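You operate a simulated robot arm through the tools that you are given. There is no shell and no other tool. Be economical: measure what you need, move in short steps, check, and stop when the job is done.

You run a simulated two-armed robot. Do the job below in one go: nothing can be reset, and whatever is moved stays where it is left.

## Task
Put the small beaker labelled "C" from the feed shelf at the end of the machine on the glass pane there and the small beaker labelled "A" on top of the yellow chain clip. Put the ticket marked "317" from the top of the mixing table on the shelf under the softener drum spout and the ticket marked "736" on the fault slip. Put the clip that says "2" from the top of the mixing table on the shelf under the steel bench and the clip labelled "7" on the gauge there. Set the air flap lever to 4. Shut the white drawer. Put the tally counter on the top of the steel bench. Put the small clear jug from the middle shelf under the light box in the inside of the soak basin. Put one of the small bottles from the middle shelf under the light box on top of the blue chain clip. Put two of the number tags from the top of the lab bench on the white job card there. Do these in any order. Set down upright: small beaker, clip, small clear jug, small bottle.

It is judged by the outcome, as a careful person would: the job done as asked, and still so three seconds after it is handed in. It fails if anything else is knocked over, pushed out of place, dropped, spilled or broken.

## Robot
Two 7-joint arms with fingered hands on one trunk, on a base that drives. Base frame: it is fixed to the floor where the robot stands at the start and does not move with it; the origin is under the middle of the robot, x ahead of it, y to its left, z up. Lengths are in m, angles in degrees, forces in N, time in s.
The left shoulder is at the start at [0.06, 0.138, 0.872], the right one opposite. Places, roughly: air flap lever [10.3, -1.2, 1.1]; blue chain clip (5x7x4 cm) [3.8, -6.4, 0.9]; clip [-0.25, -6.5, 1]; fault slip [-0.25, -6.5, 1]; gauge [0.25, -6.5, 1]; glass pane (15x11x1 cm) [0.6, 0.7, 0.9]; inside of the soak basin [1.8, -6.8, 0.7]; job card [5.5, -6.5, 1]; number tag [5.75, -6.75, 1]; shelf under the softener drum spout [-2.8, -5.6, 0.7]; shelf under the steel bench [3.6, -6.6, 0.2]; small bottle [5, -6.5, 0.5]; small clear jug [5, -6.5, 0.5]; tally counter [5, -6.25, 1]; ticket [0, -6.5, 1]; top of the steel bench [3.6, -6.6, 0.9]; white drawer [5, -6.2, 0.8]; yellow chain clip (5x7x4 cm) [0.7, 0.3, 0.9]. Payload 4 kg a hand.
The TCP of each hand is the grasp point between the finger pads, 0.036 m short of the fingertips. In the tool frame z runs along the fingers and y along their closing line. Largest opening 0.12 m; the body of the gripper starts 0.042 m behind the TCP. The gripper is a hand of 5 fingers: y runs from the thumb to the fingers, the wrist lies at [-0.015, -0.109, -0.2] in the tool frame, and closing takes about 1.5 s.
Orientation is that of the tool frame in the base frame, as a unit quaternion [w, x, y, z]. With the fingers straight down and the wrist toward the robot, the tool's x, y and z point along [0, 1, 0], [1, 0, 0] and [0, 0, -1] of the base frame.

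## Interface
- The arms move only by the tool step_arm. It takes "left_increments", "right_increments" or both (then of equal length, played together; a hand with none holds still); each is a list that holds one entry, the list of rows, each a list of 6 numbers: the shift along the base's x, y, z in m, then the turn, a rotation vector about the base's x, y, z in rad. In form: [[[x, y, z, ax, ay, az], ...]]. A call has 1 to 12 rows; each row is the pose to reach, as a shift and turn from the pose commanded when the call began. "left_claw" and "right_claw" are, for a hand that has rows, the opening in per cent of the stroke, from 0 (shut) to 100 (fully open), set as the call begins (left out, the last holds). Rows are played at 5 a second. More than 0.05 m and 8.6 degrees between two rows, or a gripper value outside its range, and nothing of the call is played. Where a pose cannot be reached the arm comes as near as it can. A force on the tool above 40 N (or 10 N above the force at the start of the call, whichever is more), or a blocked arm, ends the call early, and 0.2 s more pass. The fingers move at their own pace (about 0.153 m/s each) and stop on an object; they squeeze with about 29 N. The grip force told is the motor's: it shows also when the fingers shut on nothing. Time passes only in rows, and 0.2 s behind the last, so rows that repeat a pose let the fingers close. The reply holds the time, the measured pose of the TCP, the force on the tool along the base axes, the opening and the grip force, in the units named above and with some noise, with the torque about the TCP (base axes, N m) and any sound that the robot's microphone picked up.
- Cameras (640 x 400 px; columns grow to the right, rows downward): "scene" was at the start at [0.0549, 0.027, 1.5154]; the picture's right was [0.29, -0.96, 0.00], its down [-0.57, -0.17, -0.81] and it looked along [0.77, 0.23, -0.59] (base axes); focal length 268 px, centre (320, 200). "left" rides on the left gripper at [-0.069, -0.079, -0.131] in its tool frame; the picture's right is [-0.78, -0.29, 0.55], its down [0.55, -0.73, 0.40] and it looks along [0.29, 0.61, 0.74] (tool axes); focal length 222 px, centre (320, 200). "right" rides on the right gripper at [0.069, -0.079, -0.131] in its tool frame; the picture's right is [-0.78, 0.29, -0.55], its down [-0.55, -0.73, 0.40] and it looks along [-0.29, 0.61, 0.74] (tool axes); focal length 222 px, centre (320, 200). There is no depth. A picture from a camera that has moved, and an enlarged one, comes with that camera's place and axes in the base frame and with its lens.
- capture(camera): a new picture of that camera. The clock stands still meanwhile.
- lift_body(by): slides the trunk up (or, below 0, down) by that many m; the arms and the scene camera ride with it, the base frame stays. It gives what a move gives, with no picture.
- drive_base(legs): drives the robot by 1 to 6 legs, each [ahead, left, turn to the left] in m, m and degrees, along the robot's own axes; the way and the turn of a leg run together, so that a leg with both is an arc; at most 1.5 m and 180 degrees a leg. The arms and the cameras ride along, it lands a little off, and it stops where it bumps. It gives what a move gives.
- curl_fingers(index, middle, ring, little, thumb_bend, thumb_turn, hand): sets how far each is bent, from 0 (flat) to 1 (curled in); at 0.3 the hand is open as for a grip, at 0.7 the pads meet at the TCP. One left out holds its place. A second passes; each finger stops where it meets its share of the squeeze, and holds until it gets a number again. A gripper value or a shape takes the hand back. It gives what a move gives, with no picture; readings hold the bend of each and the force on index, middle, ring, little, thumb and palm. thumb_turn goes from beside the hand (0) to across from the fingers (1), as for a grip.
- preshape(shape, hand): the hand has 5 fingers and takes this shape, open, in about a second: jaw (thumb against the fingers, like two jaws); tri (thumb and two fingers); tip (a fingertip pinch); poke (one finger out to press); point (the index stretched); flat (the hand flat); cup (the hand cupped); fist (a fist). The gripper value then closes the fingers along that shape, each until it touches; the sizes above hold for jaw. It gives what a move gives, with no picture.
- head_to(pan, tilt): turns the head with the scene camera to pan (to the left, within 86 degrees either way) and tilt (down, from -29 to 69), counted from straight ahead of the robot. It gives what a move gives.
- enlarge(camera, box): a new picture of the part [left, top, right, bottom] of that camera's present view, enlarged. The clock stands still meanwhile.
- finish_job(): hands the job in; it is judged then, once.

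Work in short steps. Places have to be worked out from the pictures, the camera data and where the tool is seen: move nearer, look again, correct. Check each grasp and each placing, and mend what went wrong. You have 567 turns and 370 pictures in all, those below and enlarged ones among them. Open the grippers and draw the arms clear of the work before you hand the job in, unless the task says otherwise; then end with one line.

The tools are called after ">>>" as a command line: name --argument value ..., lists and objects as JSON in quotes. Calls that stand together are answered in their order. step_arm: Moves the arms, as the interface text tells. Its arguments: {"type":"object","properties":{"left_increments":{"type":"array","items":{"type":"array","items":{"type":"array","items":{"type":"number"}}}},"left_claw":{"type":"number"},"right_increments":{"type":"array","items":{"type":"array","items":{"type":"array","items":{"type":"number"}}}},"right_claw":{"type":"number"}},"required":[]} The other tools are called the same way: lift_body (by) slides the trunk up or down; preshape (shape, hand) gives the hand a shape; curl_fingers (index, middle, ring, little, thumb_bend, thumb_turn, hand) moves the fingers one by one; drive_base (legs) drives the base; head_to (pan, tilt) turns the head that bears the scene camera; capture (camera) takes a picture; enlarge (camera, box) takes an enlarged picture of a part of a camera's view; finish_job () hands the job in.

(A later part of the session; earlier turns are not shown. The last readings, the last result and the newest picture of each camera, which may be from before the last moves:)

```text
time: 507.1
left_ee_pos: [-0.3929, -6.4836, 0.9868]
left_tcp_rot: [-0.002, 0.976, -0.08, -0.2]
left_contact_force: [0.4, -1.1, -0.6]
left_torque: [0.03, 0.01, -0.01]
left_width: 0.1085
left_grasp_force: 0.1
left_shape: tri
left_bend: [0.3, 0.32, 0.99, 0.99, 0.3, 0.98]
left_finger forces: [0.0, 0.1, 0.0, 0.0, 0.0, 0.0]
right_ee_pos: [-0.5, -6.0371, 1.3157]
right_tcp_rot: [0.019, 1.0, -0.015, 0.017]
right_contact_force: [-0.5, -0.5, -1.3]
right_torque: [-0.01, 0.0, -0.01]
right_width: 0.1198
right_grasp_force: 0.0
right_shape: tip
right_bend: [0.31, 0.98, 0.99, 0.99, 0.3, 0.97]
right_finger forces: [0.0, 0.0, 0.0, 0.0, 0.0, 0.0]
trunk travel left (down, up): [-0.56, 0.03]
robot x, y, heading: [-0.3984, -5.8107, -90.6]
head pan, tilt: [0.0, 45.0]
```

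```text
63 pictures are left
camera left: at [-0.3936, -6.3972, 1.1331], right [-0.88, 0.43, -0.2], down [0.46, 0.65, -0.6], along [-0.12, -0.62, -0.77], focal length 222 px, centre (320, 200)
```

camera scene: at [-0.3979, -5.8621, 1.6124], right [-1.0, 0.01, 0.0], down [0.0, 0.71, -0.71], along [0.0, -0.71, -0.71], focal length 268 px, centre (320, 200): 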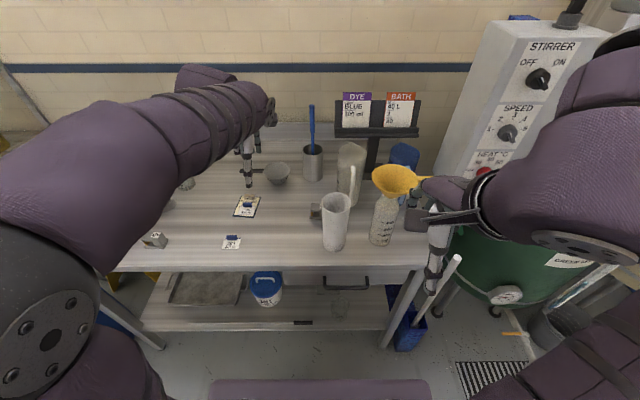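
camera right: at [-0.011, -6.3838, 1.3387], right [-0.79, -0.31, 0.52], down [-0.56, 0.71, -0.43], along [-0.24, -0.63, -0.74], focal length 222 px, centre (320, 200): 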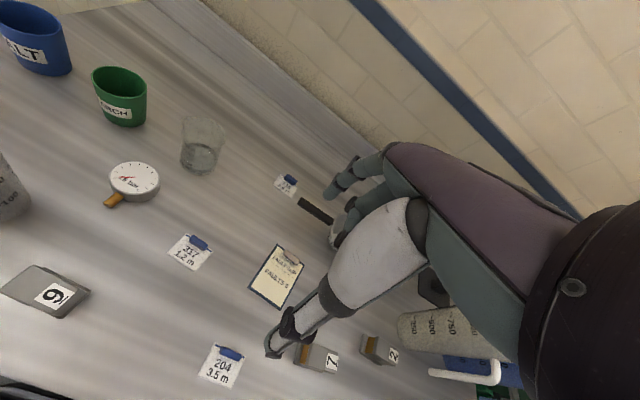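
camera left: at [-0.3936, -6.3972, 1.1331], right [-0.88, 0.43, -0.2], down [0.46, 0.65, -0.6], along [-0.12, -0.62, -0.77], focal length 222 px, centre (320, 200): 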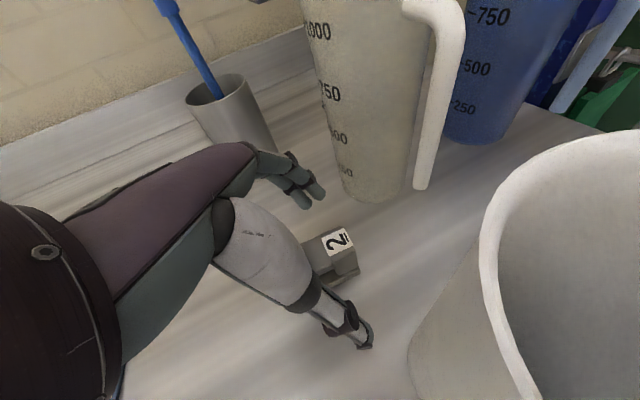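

Well aligned. I descend the last 4 cm and close.

>>> step_arm --left_increments '[[[-0.002, 0, -0.02, 0, 0, 0], [-0.004, 0, -0.039, 0, 0, 0]]]'

>>> step_arm --left_increments '[[[0, 0, 0, 0, 0, 0], [0, 0, 0, 0, 0, 0], [0, 0, 0, 0, 0, 0], [0, 0, 0, 0, 0, 0], [0, 0, 0, 0, 0, 0], [0, 0, 0, 0, 0, 0], [0, 0, 0, 0, 0, 0], [0, 0, 0, 0, 0, 0]]]' --left_claw 0

>>> capture --camera "left"

```text
time: 507.8
left_ee_pos: [-0.4003, -6.486, 0.9516]
left_tcp_rot: [0.003, 0.976, -0.08, -0.201]
left_contact_force: [1.0, -1.4, 12.0]
left_torque: [-0.38, -0.33, 0.06]
left_width: 0.1079
left_grasp_force: 0.2
left_shape: tri
left_bend: [0.3, 0.32, 0.99, 0.99, 0.3, 0.98]
left_finger forces: [0.1, 0.0, 11.9, 0.1, 0.0, 0.1]
right_ee_pos: [-0.5002, -6.0359, 1.3172]
right_tcp_rot: [0.02, 1.0, -0.014, 0.017]
right_contact_force: [-0.5, -0.7, -0.5]
right_torque: [0.03, 0.02, 0.03]
right_width: 0.1195
right_grasp_force: 0.0
right_shape: tip
right_bend: [0.31, 0.98, 0.99, 0.99, 0.3, 0.97]
right_finger forces: [0.0, 0.0, 0.0, 0.0, 0.0, 0.1]
trunk travel left (down, up): [-0.56, 0.03]
robot x, y, heading: [-0.4, -5.8105, -90.3]
head pan, tilt: [0.0, 45.0]
```

```text
time: 509.6
left_ee_pos: [-0.4002, -6.4853, 0.9498]
left_tcp_rot: [0.002, 0.976, -0.08, -0.201]
left_contact_force: [5.1, -5.1, 27.5]
left_torque: [-0.91, -0.91, 0.08]
left_width: 0.0265
left_grasp_force: 29.2
left_shape: tri
left_bend: [0.47, 0.52, 0.99, 1.0, 0.71, 1.0]
left_finger forces: [13.4, 13.3, 31.5, 0.1, 25.8, 0.1]
right_ee_pos: [-0.4991, -6.0352, 1.3161]
right_tcp_rot: [0.019, 1.0, -0.014, 0.017]
right_contact_force: [0.2, 0.5, -0.4]
right_torque: [0.01, 0.03, 0.0]
right_width: 0.12
right_grasp_force: 0.0
right_shape: tip
right_bend: [0.31, 0.98, 0.99, 0.99, 0.3, 0.97]
right_finger forces: [0.0, 0.0, 0.0, 0.0, 0.0, 0.0]
trunk travel left (down, up): [-0.56, 0.03]
robot x, y, heading: [-0.4014, -5.8108, -90.3]
head pan, tilt: [0.0, 45.0]
```

```text
62 pictures are left
camera left: at [-0.3994, -6.3974, 1.0961], right [-0.88, 0.43, -0.21], down [0.46, 0.65, -0.61], along [-0.12, -0.63, -0.77], focal length 222 px, centre (320, 200)
```

left: 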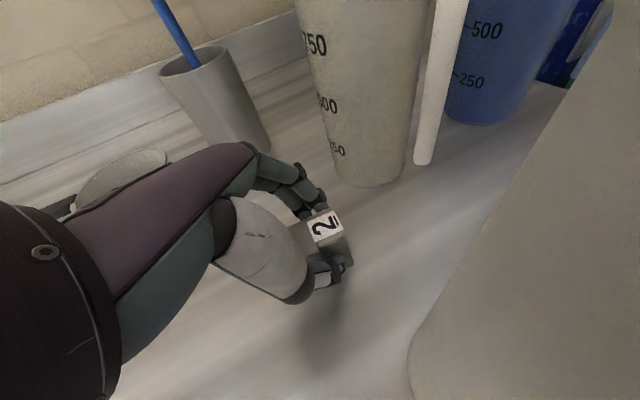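

The curled ring finger presses on the clip's top. I reopen, rise 8 mm and close again.

>>> step_arm --left_increments '[[[0, 0, 0, 0, 0, 0], [0, 0, 0, 0, 0, 0], [0, 0, 0, 0, 0, 0], [0, 0, 0, 0, 0, 0], [0.001, 0, 0.006, 0, 0, 0], [0.002, 0, 0.01, 0, 0, 0]]]' --left_claw 80

>>> step_arm --left_increments '[[[0, 0, 0, 0, 0, 0], [0, 0, 0, 0, 0, 0], [0, 0, 0, 0, 0, 0], [0, 0, 0, 0, 0, 0], [0, 0, 0, 0, 0, 0], [0, 0, 0, 0, 0, 0], [0, 0, 0, 0, 0, 0], [0, 0, 0, 0, 0, 0]]]' --left_claw 0

```text
time: 510.9
left_ee_pos: [-0.3979, -6.4809, 0.9564]
left_tcp_rot: [-0.006, 0.977, -0.08, -0.2]
left_contact_force: [-1.2, 0.0, -1.0]
left_torque: [0.01, 0.0, 0.0]
left_width: 0.0957
left_grasp_force: 0.0
left_shape: tri
left_bend: [0.32, 0.35, 0.99, 0.99, 0.39, 0.99]
left_finger forces: [0.0, 0.0, 0.0, 0.1, 0.0, 0.0]
right_ee_pos: [-0.5005, -6.0358, 1.3167]
right_tcp_rot: [0.019, 1.0, -0.014, 0.017]
right_contact_force: [0.4, -0.6, -0.1]
right_torque: [0.0, -0.01, 0.04]
right_width: 0.1197
right_grasp_force: 0.0
right_shape: tip
right_bend: [0.31, 0.98, 0.99, 0.99, 0.3, 0.97]
right_finger forces: [0.0, 0.0, 0.1, 0.0, 0.1, 0.0]
trunk travel left (down, up): [-0.56, 0.03]
robot x, y, heading: [-0.3977, -5.8116, -90.3]
head pan, tilt: [0.0, 45.0]
```

```text
time: 512.8
left_ee_pos: [-0.397, -6.4831, 0.9575]
left_tcp_rot: [-0.001, 0.977, -0.08, -0.2]
left_contact_force: [0.9, -0.1, -0.4]
left_torque: [0.01, -0.02, -0.04]
left_width: 0.0269
left_grasp_force: 29.0
left_shape: tri
left_bend: [0.46, 0.51, 1.0, 1.0, 0.71, 1.0]
left_finger forces: [12.8, 13.1, 0.1, 0.0, 26.0, 0.1]
right_ee_pos: [-0.4998, -6.0362, 1.3173]
right_tcp_rot: [0.019, 1.0, -0.014, 0.017]
right_contact_force: [-0.7, 0.4, -1.1]
right_torque: [0.01, 0.02, -0.02]
right_width: 0.1199
right_grasp_force: 0.0
right_shape: tip
right_bend: [0.31, 0.98, 0.99, 0.99, 0.3, 0.97]
right_finger forces: [0.0, 0.1, 0.0, 0.0, 0.0, 0.0]
trunk travel left (down, up): [-0.56, 0.03]
robot x, y, heading: [-0.3959, -5.8121, -90.4]
head pan, tilt: [0.0, 45.0]
```

A clean balanced grip now. I lift straight up and check.

>>> step_arm --left_increments '[[[0, 0, 0.01, 0, 0, 0], [0, 0, 0.035, 0, 0, 0], [0.01, -0.01, 0.07, 0, 0, 0], [0.02, -0.02, 0.11, 0, 0, 0], [0.04, -0.02, 0.15, 0, 0, 0], [0.06, -0.02, 0.19, 0, 0, 0], [0.08, -0.02, 0.23, 0, 0, 0], [0.1, -0.02, 0.27, 0, 0, 0]]]'

>>> capture --camera "left"

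>>> capture --camera "scene"

```text
time: 514.5
left_ee_pos: [-0.2965, -6.5027, 1.2274]
left_tcp_rot: [-0.002, 0.977, -0.08, -0.2]
left_contact_force: [-0.1, -0.2, -2.6]
left_torque: [0.0, -0.03, 0.01]
left_width: 0.0264
left_grasp_force: 28.8
left_shape: tri
left_bend: [0.46, 0.51, 1.0, 1.0, 0.71, 1.0]
left_finger forces: [12.8, 13.0, 0.0, 0.1, 25.9, 0.0]
right_ee_pos: [-0.4992, -6.0364, 1.3177]
right_tcp_rot: [0.019, 1.0, -0.015, 0.016]
right_contact_force: [-0.6, -0.2, 0.6]
right_torque: [0.0, 0.01, 0.01]
right_width: 0.1198
right_grasp_force: 0.0
right_shape: tip
right_bend: [0.31, 0.98, 0.99, 0.99, 0.3, 0.97]
right_finger forces: [0.1, 0.0, 0.0, 0.1, 0.0, 0.0]
trunk travel left (down, up): [-0.56, 0.03]
robot x, y, heading: [-0.3999, -5.809, -90.5]
head pan, tilt: [0.0, 45.0]
```

```text
61 pictures are left
camera left: at [-0.2973, -6.4167, 1.3724], right [-0.88, 0.43, -0.2], down [0.46, 0.65, -0.6], along [-0.12, -0.62, -0.77], focal length 222 px, centre (320, 200)
```

left: 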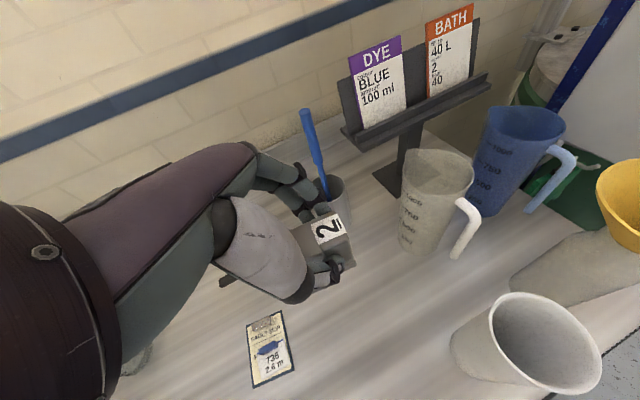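

```text
60 pictures are left
camera scene: at [-0.3975, -5.8601, 1.6125], right [-1.0, 0.01, 0.0], down [0.0, 0.71, -0.71], along [0.0, -0.71, -0.71], focal length 268 px, centre (320, 200)
```

scene: 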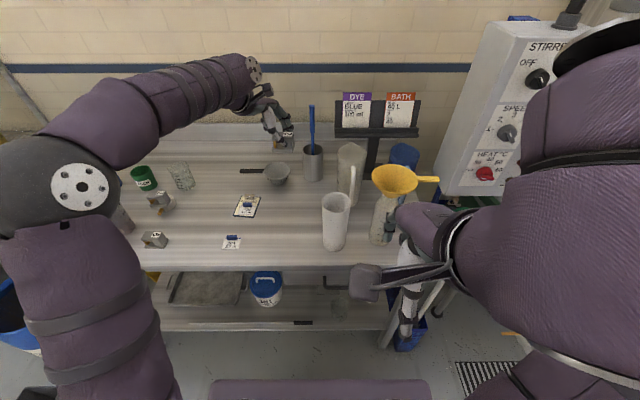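

Clip 2 is held and everything else on the table is in place. I drive to the steel bench (x≈3.68).

>>> drive_base --legs '[[-0.85, 0, 0.5], [0, 1.4, 0], [0, 1.4, 0], [0, 1.28, 0]]'

>>> lift_body --by -0.4

>>> head_to --pan 0 --tilt 32

>>> capture --camera "scene"

```text
time: 538.3
left_ee_pos: [3.7903, -5.5071, 1.2259]
left_tcp_rot: [0.001, 0.978, -0.067, -0.199]
left_contact_force: [-0.2, -0.1, -2.7]
left_torque: [0.06, -0.02, 0.02]
left_width: 0.0265
left_grasp_force: 28.7
left_shape: tri
left_bend: [0.46, 0.51, 1.0, 1.0, 0.71, 1.0]
left_finger forces: [12.8, 13.2, 0.0, 0.1, 25.9, 0.0]
right_ee_pos: [3.5745, -5.0445, 1.3157]
right_tcp_rot: [0.019, 1.0, -0.002, 0.016]
right_contact_force: [-0.1, -0.7, 0.9]
right_torque: [0.06, 0.02, 0.05]
right_width: 0.1199
right_grasp_force: 0.1
right_shape: tip
right_bend: [0.31, 0.98, 0.99, 0.99, 0.3, 0.97]
right_finger forces: [0.0, 0.0, 0.1, 0.0, 0.1, 0.0]
trunk travel left (down, up): [-0.56, 0.03]
robot x, y, heading: [3.6679, -4.8169, -88.8]
head pan, tilt: [0.0, 45.0]
```

```text
time: 542.1
left_ee_pos: [3.7899, -5.5063, 0.8253]
left_tcp_rot: [0.001, 0.978, -0.067, -0.2]
left_contact_force: [-0.1, 0.1, -2.7]
left_torque: [0.03, 0.01, -0.02]
left_width: 0.0265
left_grasp_force: 29.2
left_shape: tri
left_bend: [0.46, 0.51, 1.0, 1.0, 0.71, 1.0]
left_finger forces: [12.7, 13.2, 0.0, 0.0, 25.9, 0.0]
right_ee_pos: [3.5754, -5.0445, 0.9165]
right_tcp_rot: [0.019, 1.0, -0.002, 0.018]
right_contact_force: [0.1, 0.5, -0.2]
right_torque: [0.01, -0.05, -0.01]
right_width: 0.1195
right_grasp_force: 0.1
right_shape: tip
right_bend: [0.31, 0.98, 0.99, 0.99, 0.3, 0.97]
right_finger forces: [0.1, 0.0, 0.0, 0.1, 0.1, 0.0]
trunk travel left (down, up): [-0.16, 0.43]
robot x, y, heading: [3.6712, -4.8122, -88.8]
head pan, tilt: [0.0, 45.0]
```

```text
time: 542.8
left_ee_pos: [3.7886, -5.5053, 0.8261]
left_tcp_rot: [0.0, 0.978, -0.067, -0.2]
left_contact_force: [1.5, -0.6, -2.7]
left_torque: [-0.02, -0.01, 0.01]
left_width: 0.0268
left_grasp_force: 29.4
left_shape: tri
left_bend: [0.46, 0.51, 1.0, 1.0, 0.71, 1.0]
left_finger forces: [12.8, 13.2, 0.0, 0.0, 25.9, 0.1]
right_ee_pos: [3.5754, -5.0429, 0.9158]
right_tcp_rot: [0.018, 1.0, -0.001, 0.018]
right_contact_force: [-0.1, -0.2, 0.7]
right_torque: [0.01, -0.02, -0.02]
right_width: 0.1198
right_grasp_force: 0.1
right_shape: tip
right_bend: [0.31, 0.98, 0.99, 0.99, 0.3, 0.97]
right_finger forces: [0.0, 0.0, 0.1, 0.0, 0.1, 0.0]
trunk travel left (down, up): [-0.16, 0.43]
robot x, y, heading: [3.6656, -4.8135, -88.7]
head pan, tilt: [0.0, 32.0]
```

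```text
59 pictures are left
camera scene: at [3.6723, -4.8741, 1.2319], right [-1.0, -0.02, 0.0], down [-0.01, 0.53, -0.85], along [0.02, -0.85, -0.53], focal length 268 px, centre (320, 200)
```

scene: 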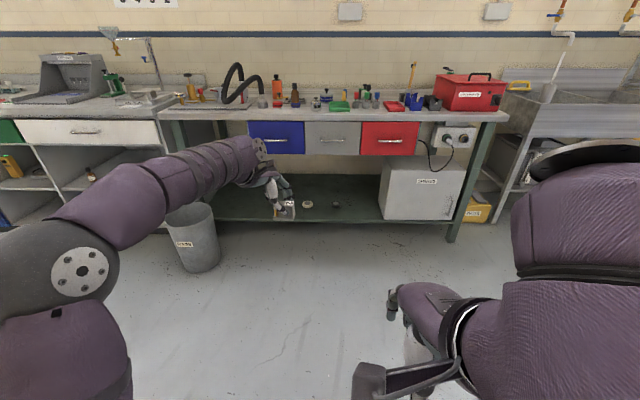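

I lower the trunk fully and lower the clip so that it can pass under the drawers (their bottoms are at z≈0.66), aiming for the clear spot near [3.47,−6.36].

>>> lift_body --by -0.15

>>> step_arm --left_increments '[[[-0.01, 0, -0.04, 0, 0, 0], [-0.02, 0, -0.08, 0, 0, 0], [-0.03, 0, -0.12, 0, 0, 0], [-0.04, 0, -0.16, 0, 0, 0], [-0.05, 0, -0.2, 0, 0, 0], [-0.05, 0, -0.24, 0, 0, 0], [-0.05, 0, -0.28, 0, 0, 0], [-0.05, 0, -0.32, 0, 0, 0], [-0.05, 0, -0.36, 0, 0, 0]]]'

>>> capture --camera "scene"

```text
time: 544.6
left_ee_pos: [3.7896, -5.5066, 0.6767]
left_tcp_rot: [0.0, 0.978, -0.067, -0.2]
left_contact_force: [0.5, 0.6, -2.6]
left_torque: [-0.02, -0.02, 0.04]
left_width: 0.0263
left_grasp_force: 29.2
left_shape: tri
left_bend: [0.46, 0.51, 1.0, 1.0, 0.71, 1.0]
left_finger forces: [12.9, 13.2, 0.0, 0.1, 25.9, 0.1]
right_ee_pos: [3.575, -5.0443, 0.7662]
right_tcp_rot: [0.017, 1.0, -0.001, 0.018]
right_contact_force: [0.2, 0.2, 0.0]
right_torque: [-0.01, -0.01, 0.02]
right_width: 0.1197
right_grasp_force: 0.1
right_shape: tip
right_bend: [0.31, 0.98, 0.99, 0.99, 0.3, 0.97]
right_finger forces: [0.1, 0.0, 0.0, 0.1, 0.0, 0.0]
trunk travel left (down, up): [-0.01, 0.58]
robot x, y, heading: [3.6725, -4.8174, -89.0]
head pan, tilt: [0.0, 32.0]
```

```text
time: 546.6
left_ee_pos: [3.7398, -5.5067, 0.316]
left_tcp_rot: [0.002, 0.978, -0.066, -0.2]
left_contact_force: [0.2, 1.2, -2.4]
left_torque: [0.04, -0.04, 0.01]
left_width: 0.0266
left_grasp_force: 29.0
left_shape: tri
left_bend: [0.46, 0.51, 1.0, 1.0, 0.71, 1.0]
left_finger forces: [12.8, 13.1, 0.1, 0.0, 25.9, 0.0]
right_ee_pos: [3.5737, -5.0448, 0.7663]
right_tcp_rot: [0.019, 1.0, 0.0, 0.017]
right_contact_force: [-0.7, -0.2, 0.1]
right_torque: [-0.02, 0.0, -0.01]
right_width: 0.12
right_grasp_force: 0.2
right_shape: tip
right_bend: [0.31, 0.98, 0.99, 0.99, 0.3, 0.97]
right_finger forces: [0.1, 0.1, 0.0, 0.0, 0.0, 0.0]
trunk travel left (down, up): [-0.01, 0.58]
robot x, y, heading: [3.6663, -4.8148, -88.7]
head pan, tilt: [0.0, 32.0]
```

```text
58 pictures are left
camera scene: at [3.6722, -4.8738, 1.082], right [-1.0, -0.02, 0.0], down [-0.01, 0.53, -0.85], along [0.02, -0.85, -0.53], focal length 268 px, centre (320, 200)
```

scene: 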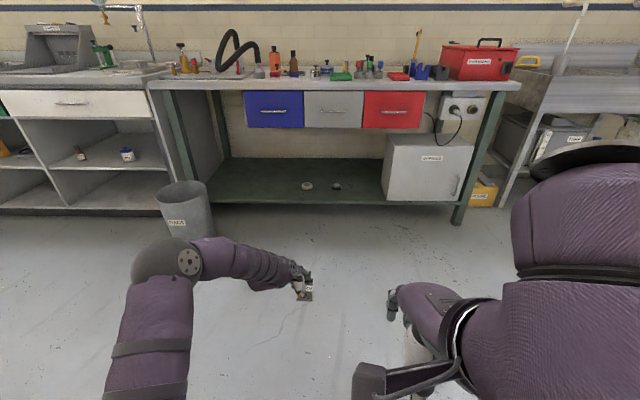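

Arm is low enough. I drive right 0.27 m, square the heading, and go ahead 0.8 m under the bench edge.

>>> drive_base --legs '[[0, -0.27, -1.2], [0.7, 0, 0]]'

>>> head_to --pan 0 --tilt 45

>>> capture --camera "scene"

>>> capture --camera "left"

```text
time: 552.1
left_ee_pos: [3.416, -6.2335, 0.3173]
left_tcp_rot: [-0.004, 0.976, -0.089, -0.2]
left_contact_force: [-0.1, 0.7, -2.6]
left_torque: [-0.01, 0.03, -0.02]
left_width: 0.0263
left_grasp_force: 29.1
left_shape: tri
left_bend: [0.46, 0.51, 1.0, 1.0, 0.71, 1.0]
left_finger forces: [12.7, 13.1, 0.0, 0.1, 25.8, 0.0]
right_ee_pos: [3.2734, -5.765, 0.7675]
right_tcp_rot: [0.018, 0.999, -0.025, 0.017]
right_contact_force: [0.2, -0.4, -0.2]
right_torque: [0.01, 0.0, -0.03]
right_width: 0.12
right_grasp_force: 0.1
right_shape: tip
right_bend: [0.31, 0.98, 0.99, 0.99, 0.3, 0.97]
right_finger forces: [0.1, 0.0, 0.1, 0.1, 0.0, 0.1]
trunk travel left (down, up): [-0.01, 0.58]
robot x, y, heading: [3.3796, -5.5434, -91.6]
head pan, tilt: [0.0, 32.0]
```

```text
time: 552.8
left_ee_pos: [3.4151, -6.2338, 0.3171]
left_tcp_rot: [-0.004, 0.976, -0.089, -0.2]
left_contact_force: [-0.4, -0.1, -2.6]
left_torque: [0.03, -0.02, -0.02]
left_width: 0.0262
left_grasp_force: 28.8
left_shape: tri
left_bend: [0.46, 0.51, 1.0, 1.0, 0.71, 1.0]
left_finger forces: [12.6, 13.0, 0.1, 0.0, 25.9, 0.0]
right_ee_pos: [3.274, -5.7658, 0.7668]
right_tcp_rot: [0.019, 0.999, -0.024, 0.017]
right_contact_force: [0.8, -0.6, 0.0]
right_torque: [0.02, 0.01, 0.04]
right_width: 0.1196
right_grasp_force: 0.0
right_shape: tip
right_bend: [0.31, 0.98, 0.99, 0.99, 0.3, 0.97]
right_finger forces: [0.0, 0.1, 0.1, 0.0, 0.0, 0.0]
trunk travel left (down, up): [-0.01, 0.58]
robot x, y, heading: [3.3779, -5.5427, -91.1]
head pan, tilt: [0.0, 45.0]
```

```text
57 pictures are left
camera scene: at [3.3789, -5.591, 1.0625], right [-1.0, 0.02, 0.0], down [0.02, 0.71, -0.71], along [-0.02, -0.71, -0.71], focal length 268 px, centre (320, 200)
```

scene: 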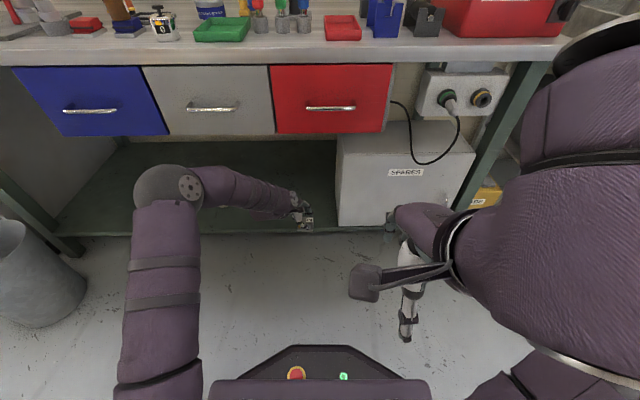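

```text
56 pictures are left
camera left: at [3.4185, -6.1477, 0.4629], right [-0.87, 0.45, -0.2], down [0.47, 0.65, -0.6], along [-0.14, -0.62, -0.77], focal length 222 px, centre (320, 200)
```

left: 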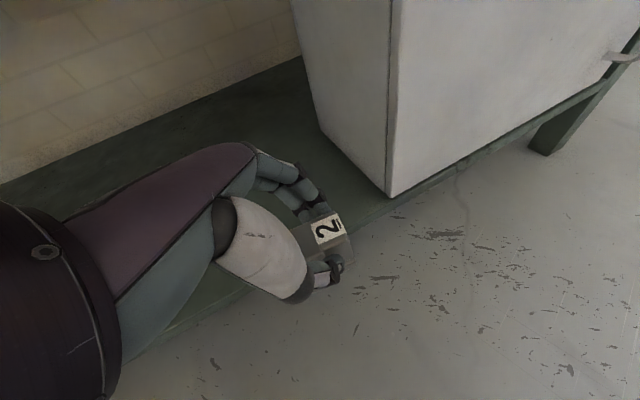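

The SPARES box edge is at x≈3.29, shelf front edge y≈−6.257. I shift the clip left 5.5 cm and 10 cm in over the shelf with the arm.

>>> step_arm --left_increments '[[[0.02, -0.02, 0, 0, 0, 0], [0.04, -0.045, 0, 0, 0, 0], [0.055, -0.075, 0, 0, 0, 0], [0.055, -0.105, 0, 0, 0, 0], [0.055, -0.105, -0.02, 0, 0, 0]]]'

>>> capture --camera "left"

>>> enlarge --camera "scene" --box '[120, 110, 360, 260]'

```text
time: 554.0
left_ee_pos: [3.4715, -6.3421, 0.2955]
left_tcp_rot: [-0.005, 0.976, -0.089, -0.2]
left_contact_force: [-0.3, 0.6, -1.5]
left_torque: [0.07, -0.06, -0.01]
left_width: 0.0265
left_grasp_force: 29.3
left_shape: tri
left_bend: [0.47, 0.51, 1.0, 1.0, 0.71, 1.0]
left_finger forces: [12.7, 13.3, 0.0, 0.0, 25.9, 0.0]
right_ee_pos: [3.2724, -5.7638, 0.7667]
right_tcp_rot: [0.019, 0.999, -0.024, 0.018]
right_contact_force: [-0.2, -0.1, -0.6]
right_torque: [-0.01, -0.01, 0.0]
right_width: 0.1199
right_grasp_force: 0.1
right_shape: tip
right_bend: [0.31, 0.98, 0.99, 0.99, 0.3, 0.97]
right_finger forces: [0.0, 0.0, 0.1, 0.0, 0.0, 0.0]
trunk travel left (down, up): [-0.01, 0.58]
robot x, y, heading: [3.3799, -5.542, -91.7]
head pan, tilt: [0.0, 45.0]
```

```text
55 pictures are left
camera left: at [3.4729, -6.2554, 0.442], right [-0.87, 0.45, -0.2], down [0.47, 0.65, -0.6], along [-0.14, -0.62, -0.77], focal length 222 px, centre (320, 200)
```

left: 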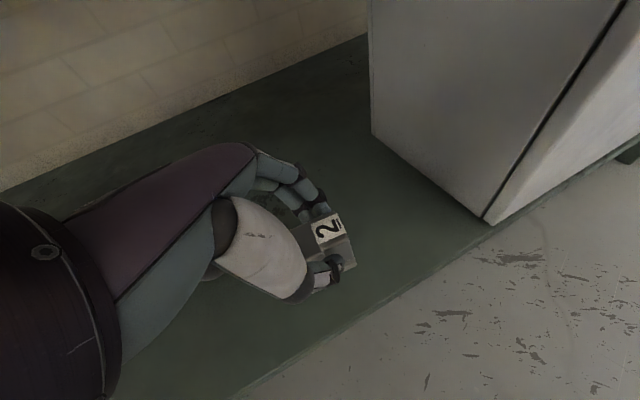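

```text
2.67 times, centred on (240, 185) of scene
camera zoom: at [3.3788, -5.5908, 1.0625], right [-1.0, 0.02, 0.0], down [0.02, 0.71, -0.71], along [-0.02, -0.71, -0.71], focal length 714 px, centre (533, 240)
```

zoom: 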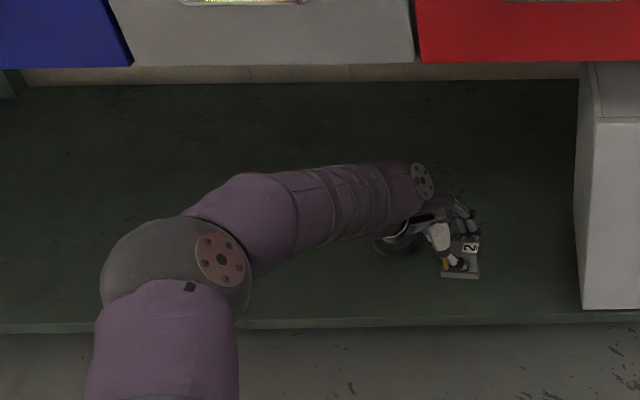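

Good spot. I lower gently to contact.

>>> step_arm --left_increments '[[[0, 0, -0.01, 0, 0, 0], [0, 0, -0.02, 0, 0, 0], [0, 0, -0.026, 0, 0, 0], [0, 0, -0.03, 0, 0, 0]]]'

>>> step_arm --left_increments '[[[0, 0, -0.003, 0, 0, 0], [0, 0, -0.006, 0, 0, 0], [0, 0, -0.009, 0, 0, 0]]]'

>>> capture --camera "left"

```text
time: 555.0
left_ee_pos: [3.472, -6.3387, 0.2676]
left_tcp_rot: [-0.004, 0.976, -0.089, -0.2]
left_contact_force: [0.3, 0.4, -2.3]
left_torque: [0.03, -0.01, 0.0]
left_width: 0.0266
left_grasp_force: 29.2
left_shape: tri
left_bend: [0.47, 0.51, 1.0, 1.0, 0.71, 1.0]
left_finger forces: [12.7, 13.3, 0.0, 0.1, 26.0, 0.1]
right_ee_pos: [3.2733, -5.7646, 0.766]
right_tcp_rot: [0.018, 0.999, -0.024, 0.017]
right_contact_force: [0.1, -0.8, -0.6]
right_torque: [-0.02, 0.03, 0.0]
right_width: 0.1197
right_grasp_force: 0.0
right_shape: tip
right_bend: [0.31, 0.98, 0.99, 0.99, 0.3, 0.97]
right_finger forces: [0.1, 0.0, 0.0, 0.0, 0.1, 0.1]
trunk travel left (down, up): [-0.01, 0.58]
robot x, y, heading: [3.3789, -5.5433, -91.2]
head pan, tilt: [0.0, 45.0]
```

```text
time: 555.8
left_ee_pos: [3.4711, -6.3396, 0.2584]
left_tcp_rot: [-0.004, 0.976, -0.09, -0.2]
left_contact_force: [-0.6, 0.2, -2.9]
left_torque: [0.04, 0.02, -0.01]
left_width: 0.0263
left_grasp_force: 29.2
left_shape: tri
left_bend: [0.47, 0.51, 1.0, 1.0, 0.71, 1.0]
left_finger forces: [12.7, 13.2, 0.0, 0.0, 26.0, 0.0]
right_ee_pos: [3.2735, -5.7651, 0.7658]
right_tcp_rot: [0.018, 0.999, -0.023, 0.017]
right_contact_force: [0.2, -0.2, 0.5]
right_torque: [0.02, 0.01, 0.01]
right_width: 0.1199
right_grasp_force: 0.0
right_shape: tip
right_bend: [0.31, 0.98, 0.99, 0.99, 0.3, 0.97]
right_finger forces: [0.0, 0.0, 0.0, 0.0, 0.0, 0.0]
trunk travel left (down, up): [-0.01, 0.58]
robot x, y, heading: [3.38, -5.5417, -91.3]
head pan, tilt: [0.0, 45.0]
```

```text
53 pictures are left
camera left: at [3.4736, -6.2525, 0.404], right [-0.87, 0.45, -0.2], down [0.47, 0.65, -0.6], along [-0.14, -0.62, -0.77], focal length 222 px, centre (320, 200)
```

left: 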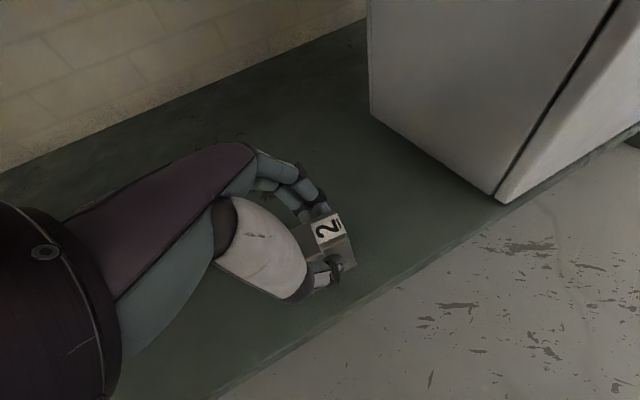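

Not touching yet; continue lowering in 3 mm steps.

>>> step_arm --left_increments '[[[0, 0, -0.004, 0, 0, 0], [0, 0, -0.008, 0, 0, 0], [0, 0, -0.012, 0, 0, 0], [0, 0, -0.016, 0, 0, 0]]]'

```text
time: 556.8
left_ee_pos: [3.4709, -6.3401, 0.2417]
left_tcp_rot: [-0.003, 0.976, -0.089, -0.201]
left_contact_force: [-1.2, -0.3, 0.0]
left_torque: [0.05, -0.01, -0.01]
left_width: 0.0263
left_grasp_force: 28.8
left_shape: tri
left_bend: [0.46, 0.51, 1.0, 1.0, 0.71, 1.0]
left_finger forces: [13.0, 13.1, 0.0, 0.0, 26.4, 0.0]
right_ee_pos: [3.2721, -5.7643, 0.7662]
right_tcp_rot: [0.019, 0.999, -0.024, 0.017]
right_contact_force: [-0.4, 0.7, 0.4]
right_torque: [0.01, -0.04, 0.03]
right_width: 0.1197
right_grasp_force: 0.1
right_shape: tip
right_bend: [0.31, 0.98, 0.99, 0.99, 0.3, 0.97]
right_finger forces: [0.1, 0.0, 0.1, 0.0, 0.1, 0.0]
trunk travel left (down, up): [-0.01, 0.58]
robot x, y, heading: [3.3844, -5.5384, -91.3]
head pan, tilt: [0.0, 45.0]
```

The load is starting to come off (force rose to 0). Two more millimetres, then release.

>>> step_arm --left_increments '[[[0, 0, -0.0015, 0, 0, 0], [0, 0, -0.003, 0, 0, 0]]]'

>>> step_arm --left_increments '[[[0, 0, 0, 0, 0, 0], [0, 0, 0, 0, 0, 0], [0, 0, 0, 0, 0, 0], [0, 0, 0, 0, 0, 0], [0, 0, 0, 0, 0, 0], [0, 0, 0, 0, 0, 0]]]' --left_claw 80

>>> capture --camera "left"

```text
time: 557.4
left_ee_pos: [3.47, -6.3406, 0.2409]
left_tcp_rot: [-0.002, 0.976, -0.089, -0.199]
left_contact_force: [1.4, 3.0, 10.9]
left_torque: [0.01, 0.08, -0.03]
left_width: 0.0267
left_grasp_force: 28.8
left_shape: tri
left_bend: [0.46, 0.51, 1.0, 1.0, 0.71, 1.0]
left_finger forces: [13.2, 13.7, 0.0, 0.1, 29.5, 0.1]
right_ee_pos: [3.273, -5.7639, 0.7666]
right_tcp_rot: [0.02, 0.999, -0.024, 0.016]
right_contact_force: [0.0, 0.3, 0.5]
right_torque: [0.01, -0.01, -0.01]
right_width: 0.1197
right_grasp_force: 0.2
right_shape: tip
right_bend: [0.31, 0.98, 0.99, 0.99, 0.3, 0.97]
right_finger forces: [0.0, 0.0, 0.0, 0.1, 0.0, 0.0]
trunk travel left (down, up): [-0.01, 0.58]
robot x, y, heading: [3.3799, -5.5418, -91.3]
head pan, tilt: [0.0, 45.0]
```

```text
time: 558.8
left_ee_pos: [3.4708, -6.3393, 0.2391]
left_tcp_rot: [-0.003, 0.976, -0.089, -0.199]
left_contact_force: [0.2, -0.2, 0.2]
left_torque: [0.03, 0.03, -0.02]
left_width: 0.0959
left_grasp_force: 0.0
left_shape: tri
left_bend: [0.32, 0.35, 0.99, 0.99, 0.39, 0.99]
left_finger forces: [0.1, 0.0, 0.1, 0.0, 0.0, 0.0]
right_ee_pos: [3.2741, -5.7639, 0.7667]
right_tcp_rot: [0.019, 0.999, -0.024, 0.016]
right_contact_force: [1.1, -0.1, 0.0]
right_torque: [-0.01, -0.02, 0.02]
right_width: 0.1199
right_grasp_force: 0.1
right_shape: tip
right_bend: [0.31, 0.98, 0.99, 0.99, 0.3, 0.97]
right_finger forces: [0.2, 0.0, 0.1, 0.0, 0.0, 0.0]
trunk travel left (down, up): [-0.01, 0.58]
robot x, y, heading: [3.378, -5.5409, -91.7]
head pan, tilt: [0.0, 45.0]
```

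```text
52 pictures are left
camera left: at [3.4727, -6.2527, 0.3844], right [-0.87, 0.45, -0.2], down [0.47, 0.65, -0.6], along [-0.14, -0.62, -0.77], focal length 222 px, centre (320, 200)
```

left: 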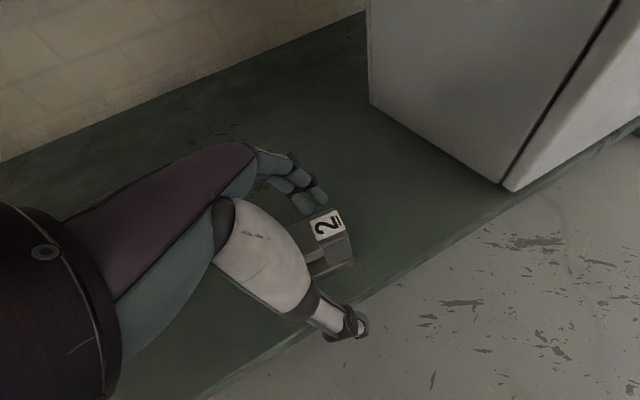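

Clip 2 stands upright on the shelf. I raise the hand 8 cm and back the robot out.

>>> step_arm --left_increments '[[[0, 0, 0.02, 0, 0, 0], [0, 0, 0.05, 0, 0, 0], [0, 0, 0.08, 0, 0, 0]]]' --left_claw 100

>>> drive_base --legs '[[-0.6, 0, 0]]'

>>> capture --camera "scene"

```text
time: 559.6
left_ee_pos: [3.4716, -6.3385, 0.3213]
left_tcp_rot: [-0.005, 0.976, -0.089, -0.2]
left_contact_force: [0.0, 0.3, -0.9]
left_torque: [0.0, 0.01, 0.01]
left_width: 0.1199
left_grasp_force: 0.0
left_shape: tri
left_bend: [0.3, 0.3, 0.99, 0.99, 0.3, 0.97]
left_finger forces: [0.1, 0.0, 0.1, 0.0, 0.0, 0.1]
right_ee_pos: [3.2731, -5.764, 0.766]
right_tcp_rot: [0.019, 0.999, -0.024, 0.016]
right_contact_force: [-0.1, -0.8, -0.4]
right_torque: [0.02, 0.01, 0.0]
right_width: 0.1197
right_grasp_force: 0.1
right_shape: tip
right_bend: [0.31, 0.98, 0.99, 0.99, 0.3, 0.97]
right_finger forces: [0.1, 0.0, 0.0, 0.0, 0.1, 0.0]
trunk travel left (down, up): [-0.01, 0.58]
robot x, y, heading: [3.3801, -5.5418, -91.8]
head pan, tilt: [0.0, 45.0]
```

```text
time: 563.0
left_ee_pos: [3.4903, -5.7351, 0.3207]
left_tcp_rot: [-0.003, 0.976, -0.084, -0.2]
left_contact_force: [0.4, 0.7, 0.7]
left_torque: [0.0, 0.0, 0.01]
left_width: 0.1198
left_grasp_force: 0.0
left_shape: tri
left_bend: [0.3, 0.3, 0.99, 0.99, 0.3, 0.97]
left_finger forces: [0.0, 0.0, 0.0, 0.0, 0.0, 0.0]
right_ee_pos: [3.287, -5.1639, 0.7664]
right_tcp_rot: [0.018, 0.999, -0.019, 0.018]
right_contact_force: [0.2, 0.1, 0.7]
right_torque: [-0.02, -0.02, -0.01]
right_width: 0.1198
right_grasp_force: 0.2
right_shape: tip
right_bend: [0.31, 0.98, 0.99, 0.99, 0.3, 0.97]
right_finger forces: [0.1, 0.1, 0.1, 0.0, 0.0, 0.0]
trunk travel left (down, up): [-0.01, 0.58]
robot x, y, heading: [3.3943, -4.9376, -90.8]
head pan, tilt: [0.0, 45.0]
```

```text
51 pictures are left
camera scene: at [3.3914, -4.989, 1.0625], right [-1.0, 0.02, 0.0], down [0.01, 0.71, -0.71], along [-0.01, -0.71, -0.71], focal length 268 px, centre (320, 200)
```

scene: 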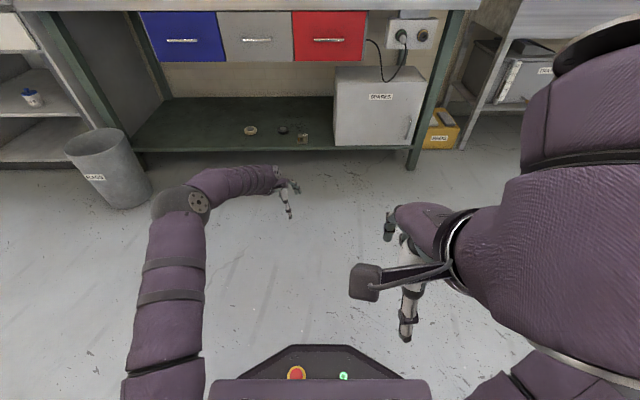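

Clip 2 is in place. Only the air flap lever remains. I untilt the left hand, raise the trunk, and look toward +x for the route.

>>> lift_body --by 0.4

>>> step_arm --left_increments '[[[0, 0.02, 0.03, 0, -0.1, 0.042], [0, 0.04, 0.06, 0, -0.2, 0.085], [0, 0.06, 0.09, 0, -0.3, 0.128], [0, 0.08, 0.12, 0, -0.404, 0.17], [0, 0.1, 0.16, 0, -0.404, 0.17], [0, 0.12, 0.2, 0, -0.404, 0.17], [0, 0.14, 0.24, 0, -0.404, 0.17], [0, 0.16, 0.28, 0, -0.404, 0.17], [0, 0.18, 0.32, 0, -0.404, 0.17], [0, 0.2, 0.36, 0, -0.404, 0.17]]]'

>>> drive_base --legs '[[0, 0, 90]]'

>>> head_to --pan 0 --tilt 15

>>> capture --camera "scene"

```text
time: 566.9
left_ee_pos: [3.4915, -5.7351, 0.7209]
left_tcp_rot: [-0.002, 0.976, -0.085, -0.2]
left_contact_force: [-0.1, -0.6, -0.8]
left_torque: [0.01, 0.02, -0.01]
left_width: 0.1197
left_grasp_force: 0.0
left_shape: tri
left_bend: [0.3, 0.3, 0.99, 0.99, 0.3, 0.97]
left_finger forces: [0.1, 0.1, 0.1, 0.0, 0.0, 0.0]
right_ee_pos: [3.2883, -5.164, 1.1666]
right_tcp_rot: [0.019, 0.999, -0.02, 0.017]
right_contact_force: [-0.4, 0.6, 0.1]
right_torque: [-0.03, 0.03, -0.02]
right_width: 0.1199
right_grasp_force: 0.1
right_shape: tip
right_bend: [0.31, 0.98, 0.99, 0.99, 0.3, 0.97]
right_finger forces: [0.0, 0.0, 0.0, 0.0, 0.0, 0.0]
trunk travel left (down, up): [-0.41, 0.18]
robot x, y, heading: [3.3931, -4.9391, -91.2]
head pan, tilt: [0.0, 45.0]
```

```text
time: 569.1
left_ee_pos: [3.4924, -5.5362, 1.0777]
left_tcp_rot: [-0.003, 1.0, 0.002, -0.001]
left_contact_force: [-0.1, -0.4, 0.7]
left_torque: [-0.04, -0.03, -0.01]
left_width: 0.1197
left_grasp_force: 0.1
left_shape: tri
left_bend: [0.3, 0.3, 0.99, 0.99, 0.3, 0.97]
left_finger forces: [0.0, 0.0, 0.1, 0.0, 0.0, 0.0]
right_ee_pos: [3.2877, -5.1625, 1.1661]
right_tcp_rot: [0.019, 0.999, -0.02, 0.017]
right_contact_force: [0.1, 0.3, 0.0]
right_torque: [0.02, 0.0, -0.01]
right_width: 0.1198
right_grasp_force: 0.1
right_shape: tip
right_bend: [0.31, 0.98, 0.99, 0.99, 0.3, 0.97]
right_finger forces: [0.0, 0.0, 0.0, 0.0, 0.0, 0.1]
trunk travel left (down, up): [-0.41, 0.18]
robot x, y, heading: [3.3913, -4.9381, -90.8]
head pan, tilt: [0.0, 45.0]
```

```text
time: 573.2
left_ee_pos: [3.9904, -4.852, 1.0783]
left_tcp_rot: [-0.002, 0.715, 0.699, -0.002]
left_contact_force: [0.3, -0.4, 0.4]
left_torque: [-0.01, 0.04, -0.05]
left_width: 0.1197
left_grasp_force: 0.1
left_shape: tri
left_bend: [0.3, 0.3, 0.99, 0.99, 0.3, 0.97]
left_finger forces: [0.0, 0.0, 0.0, 0.0, 0.1, 0.0]
right_ee_pos: [3.6127, -5.0475, 1.1661]
right_tcp_rot: [0.002, 0.728, 0.686, 0.025]
right_contact_force: [-0.3, -0.3, -0.2]
right_torque: [0.03, 0.02, -0.01]
right_width: 0.1197
right_grasp_force: 0.1
right_shape: tip
right_bend: [0.31, 0.98, 0.99, 0.99, 0.3, 0.97]
right_finger forces: [0.0, 0.1, 0.0, 0.1, 0.0, 0.0]
trunk travel left (down, up): [-0.41, 0.18]
robot x, y, heading: [3.393, -4.9415, -2.1]
head pan, tilt: [0.0, 45.0]
```

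```text
time: 574.2
left_ee_pos: [3.9903, -4.8522, 1.0775]
left_tcp_rot: [-0.003, 0.715, 0.7, -0.002]
left_contact_force: [-0.4, -0.2, -0.2]
left_torque: [-0.03, 0.02, 0.0]
left_width: 0.1199
left_grasp_force: 0.0
left_shape: tri
left_bend: [0.3, 0.3, 0.99, 0.99, 0.3, 0.97]
left_finger forces: [0.0, 0.0, 0.0, 0.1, 0.1, 0.1]
right_ee_pos: [3.6132, -5.0472, 1.1657]
right_tcp_rot: [0.002, 0.728, 0.685, 0.025]
right_contact_force: [0.5, -0.4, -0.1]
right_torque: [-0.01, 0.04, 0.02]
right_width: 0.1197
right_grasp_force: 0.0
right_shape: tip
right_bend: [0.31, 0.98, 0.99, 0.99, 0.3, 0.97]
right_finger forces: [0.1, 0.0, 0.0, 0.0, 0.0, 0.1]
trunk travel left (down, up): [-0.41, 0.18]
robot x, y, heading: [3.3937, -4.9386, -2.4]
head pan, tilt: [0.0, 15.0]
```

```text
50 pictures are left
camera scene: at [3.4557, -4.9399, 1.5092], right [-0.04, -1.0, 0.0], down [-0.26, 0.01, -0.97], along [0.96, -0.04, -0.26], focal length 268 px, centre (320, 200)
```

scene: 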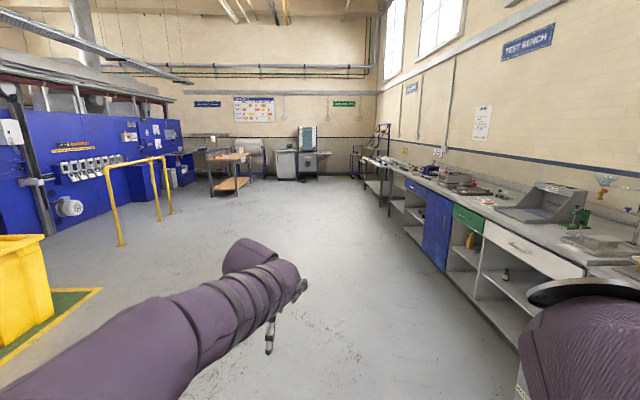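

The way along the aisle is clear; guard rail ends near x≈8.2 (y≈−2.45) and a wooden table stands near [9.5–10.4,−3]. I drive to about [7.8,−3.9] and look again.

>>> drive_base --legs '[[1.4, 0.3, 2.4], [1.45, 0.3, 0], [1.45, 0.3, 0]]'

>>> head_to --pan 35 --tilt 15

>>> capture --camera "scene"

```text
time: 595.1
left_ee_pos: [8.2671, -3.9483, 1.0774]
left_tcp_rot: [-0.003, 0.692, 0.722, -0.003]
left_contact_force: [0.4, 0.2, -0.5]
left_torque: [-0.01, 0.0, 0.0]
left_width: 0.1196
left_grasp_force: 0.0
left_shape: tri
left_bend: [0.3, 0.3, 0.99, 0.99, 0.3, 0.97]
left_finger forces: [0.0, 0.0, 0.0, 0.0, 0.0, 0.0]
right_ee_pos: [7.9019, -4.169, 1.1664]
right_tcp_rot: [0.001, 0.705, 0.708, 0.025]
right_contact_force: [-0.7, 0.0, 0.4]
right_torque: [-0.01, -0.02, 0.0]
right_width: 0.1198
right_grasp_force: 0.0
right_shape: tip
right_bend: [0.31, 0.98, 0.99, 0.99, 0.3, 0.97]
right_finger forces: [0.0, 0.0, 0.1, 0.1, 0.1, 0.1]
trunk travel left (down, up): [-0.41, 0.18]
robot x, y, heading: [7.6742, -4.073, 1.8]
head pan, tilt: [0.0, 15.0]
```

```text
time: 596.1
left_ee_pos: [8.2661, -3.9496, 1.0778]
left_tcp_rot: [-0.002, 0.692, 0.722, -0.001]
left_contact_force: [0.3, -1.2, -0.5]
left_torque: [-0.03, 0.01, 0.03]
left_width: 0.12
left_grasp_force: 0.0
left_shape: tri
left_bend: [0.3, 0.3, 0.99, 0.99, 0.3, 0.97]
left_finger forces: [0.1, 0.0, 0.0, 0.0, 0.1, 0.0]
right_ee_pos: [7.9023, -4.1702, 1.1663]
right_tcp_rot: [0.0, 0.705, 0.708, 0.026]
right_contact_force: [0.2, 0.1, 0.0]
right_torque: [0.01, -0.02, 0.0]
right_width: 0.1197
right_grasp_force: 0.0
right_shape: tip
right_bend: [0.31, 0.98, 0.99, 0.99, 0.3, 0.97]
right_finger forces: [0.1, 0.1, 0.0, 0.0, 0.1, 0.0]
trunk travel left (down, up): [-0.41, 0.18]
robot x, y, heading: [7.6752, -4.076, 1.7]
head pan, tilt: [35.0, 15.0]
```

```text
49 pictures are left
camera scene: at [7.7197, -4.0185, 1.5093], right [0.59, -0.8, 0.0], down [-0.21, -0.15, -0.97], along [0.78, 0.57, -0.26], focal length 268 px, centre (320, 200)
```

scene: 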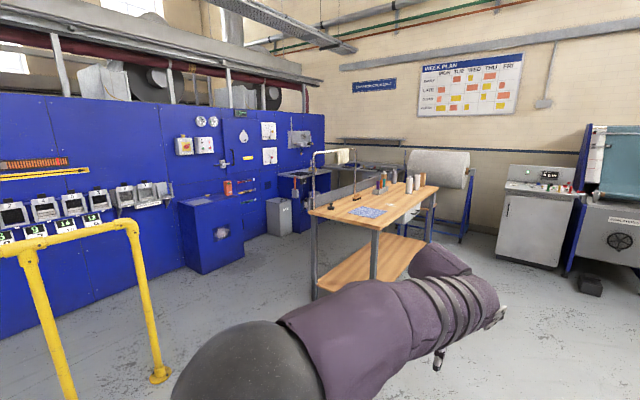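

The lever should appear near pixel (267,159). I zoom there.

>>> enlarge --camera "scene" --box '[160, 95, 340, 255]'

```text
2.50 times, centred on (250, 175) of scene
camera zoom: at [7.7197, -4.0185, 1.5093], right [0.59, -0.8, 0.0], down [-0.21, -0.15, -0.97], along [0.78, 0.57, -0.26], focal length 669 px, centre (495, 262)
```

zoom: 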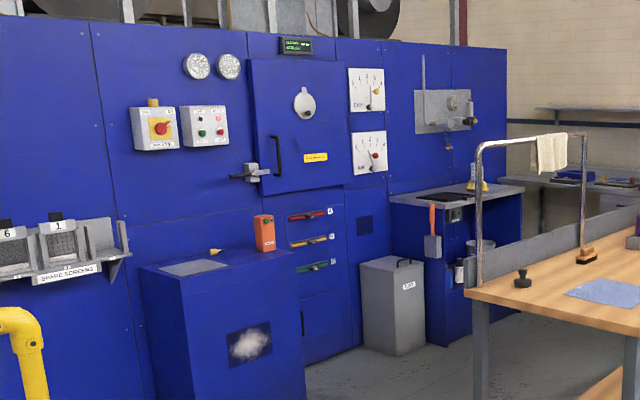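

The lower dial (red knob, z≈1.13) is the air flap lever at about [10.37,−1.25]. A bin stands before it at [10.25,−1.45], the wooden table spans x 9.15–10.7, y −3.4…−2.75. I extend the right arm forward to slim the robot, then turn to face +y and approach the gap at x≈8.7.

>>> step_arm --right_increments '[[[0.04, -0.01, 0, 0, 0, 0], [0.08, -0.02, 0, 0, 0, 0], [0.12, -0.03, 0, 0, 0, 0], [0.16, -0.04, 0, 0, 0, 0], [0.2, -0.05, 0, 0, 0, 0], [0.24, -0.06, 0, 0, 0, 0], [0.28, -0.07, 0, 0, 0, 0], [0.32, -0.08, 0, 0, 0, 0]]]'

>>> drive_base --legs '[[1.03, 0, 0], [0, 0, 88]]'

>>> head_to --pan 0 --tilt 30

>>> capture --camera "scene"

```text
time: 597.9
left_ee_pos: [8.2662, -3.9482, 1.0778]
left_tcp_rot: [-0.003, 0.692, 0.722, -0.002]
left_contact_force: [-0.1, -0.3, 0.1]
left_torque: [0.02, -0.04, 0.01]
left_width: 0.1199
left_grasp_force: 0.1
left_shape: tri
left_bend: [0.3, 0.3, 0.99, 0.99, 0.3, 0.97]
left_finger forces: [0.0, 0.0, 0.0, 0.0, 0.0, 0.0]
right_ee_pos: [8.2239, -4.2488, 1.1644]
right_tcp_rot: [0.001, 0.706, 0.708, 0.025]
right_contact_force: [0.9, 1.1, 0.2]
right_torque: [0.02, -0.02, 0.01]
right_width: 0.1197
right_grasp_force: 0.0
right_shape: tip
right_bend: [0.31, 0.98, 0.99, 0.99, 0.3, 0.97]
right_finger forces: [0.1, 0.0, 0.1, 0.0, 0.0, 0.0]
trunk travel left (down, up): [-0.41, 0.18]
robot x, y, heading: [7.6741, -4.077, 1.5]
head pan, tilt: [35.0, 15.0]
```

```text
time: 606.8
left_ee_pos: [8.5457, -3.4495, 1.0773]
left_tcp_rot: [0.0, -0.011, 1.0, -0.003]
left_contact_force: [0.8, -0.5, -1.0]
left_torque: [0.01, 0.02, 0.01]
left_width: 0.1198
left_grasp_force: 0.1
left_shape: tri
left_bend: [0.3, 0.3, 0.99, 0.99, 0.3, 0.97]
left_finger forces: [0.1, 0.1, 0.0, 0.0, 0.0, 0.1]
right_ee_pos: [8.8443, -3.5008, 1.1647]
right_tcp_rot: [-0.017, 0.008, 1.0, 0.019]
right_contact_force: [-0.3, 0.1, 0.9]
right_torque: [0.0, 0.0, -0.02]
right_width: 0.1199
right_grasp_force: 0.2
right_shape: tip
right_bend: [0.31, 0.98, 0.99, 0.99, 0.3, 0.97]
right_finger forces: [0.0, 0.0, 0.0, 0.0, 0.0, 0.0]
trunk travel left (down, up): [-0.41, 0.18]
robot x, y, heading: [8.6616, -4.0478, 90.3]
head pan, tilt: [35.0, 15.0]
```

```text
time: 607.8
left_ee_pos: [8.5456, -3.4495, 1.0787]
left_tcp_rot: [0.001, -0.012, 1.0, -0.003]
left_contact_force: [-0.5, 0.3, 0.0]
left_torque: [-0.01, -0.01, -0.01]
left_width: 0.1196
left_grasp_force: 0.0
left_shape: tri
left_bend: [0.3, 0.3, 0.99, 0.99, 0.3, 0.97]
left_finger forces: [0.0, 0.1, 0.0, 0.1, 0.0, 0.0]
right_ee_pos: [8.8438, -3.4995, 1.1639]
right_tcp_rot: [-0.018, 0.007, 1.0, 0.019]
right_contact_force: [0.3, 0.6, -0.1]
right_torque: [0.0, 0.02, 0.01]
right_width: 0.1197
right_grasp_force: 0.2
right_shape: tip
right_bend: [0.31, 0.98, 0.99, 0.99, 0.3, 0.97]
right_finger forces: [0.0, 0.0, 0.0, 0.1, 0.1, 0.0]
trunk travel left (down, up): [-0.41, 0.18]
robot x, y, heading: [8.6589, -4.0447, 90.3]
head pan, tilt: [0.0, 30.0]
```

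```text
47 pictures are left
camera scene: at [8.6601, -3.9827, 1.4851], right [1.0, 0.01, 0.0], down [0.0, -0.5, -0.87], along [-0.01, 0.87, -0.5], focal length 268 px, centre (320, 200)
```

scene: 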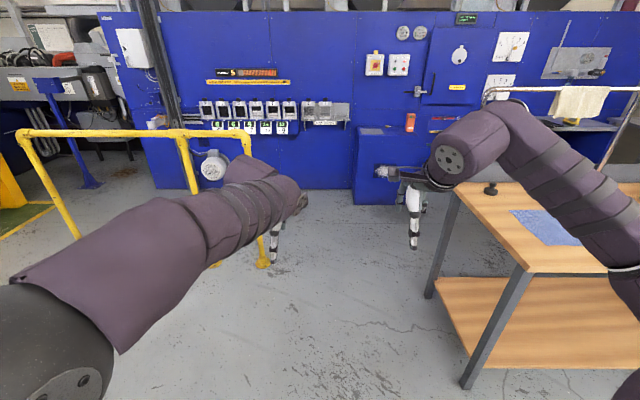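

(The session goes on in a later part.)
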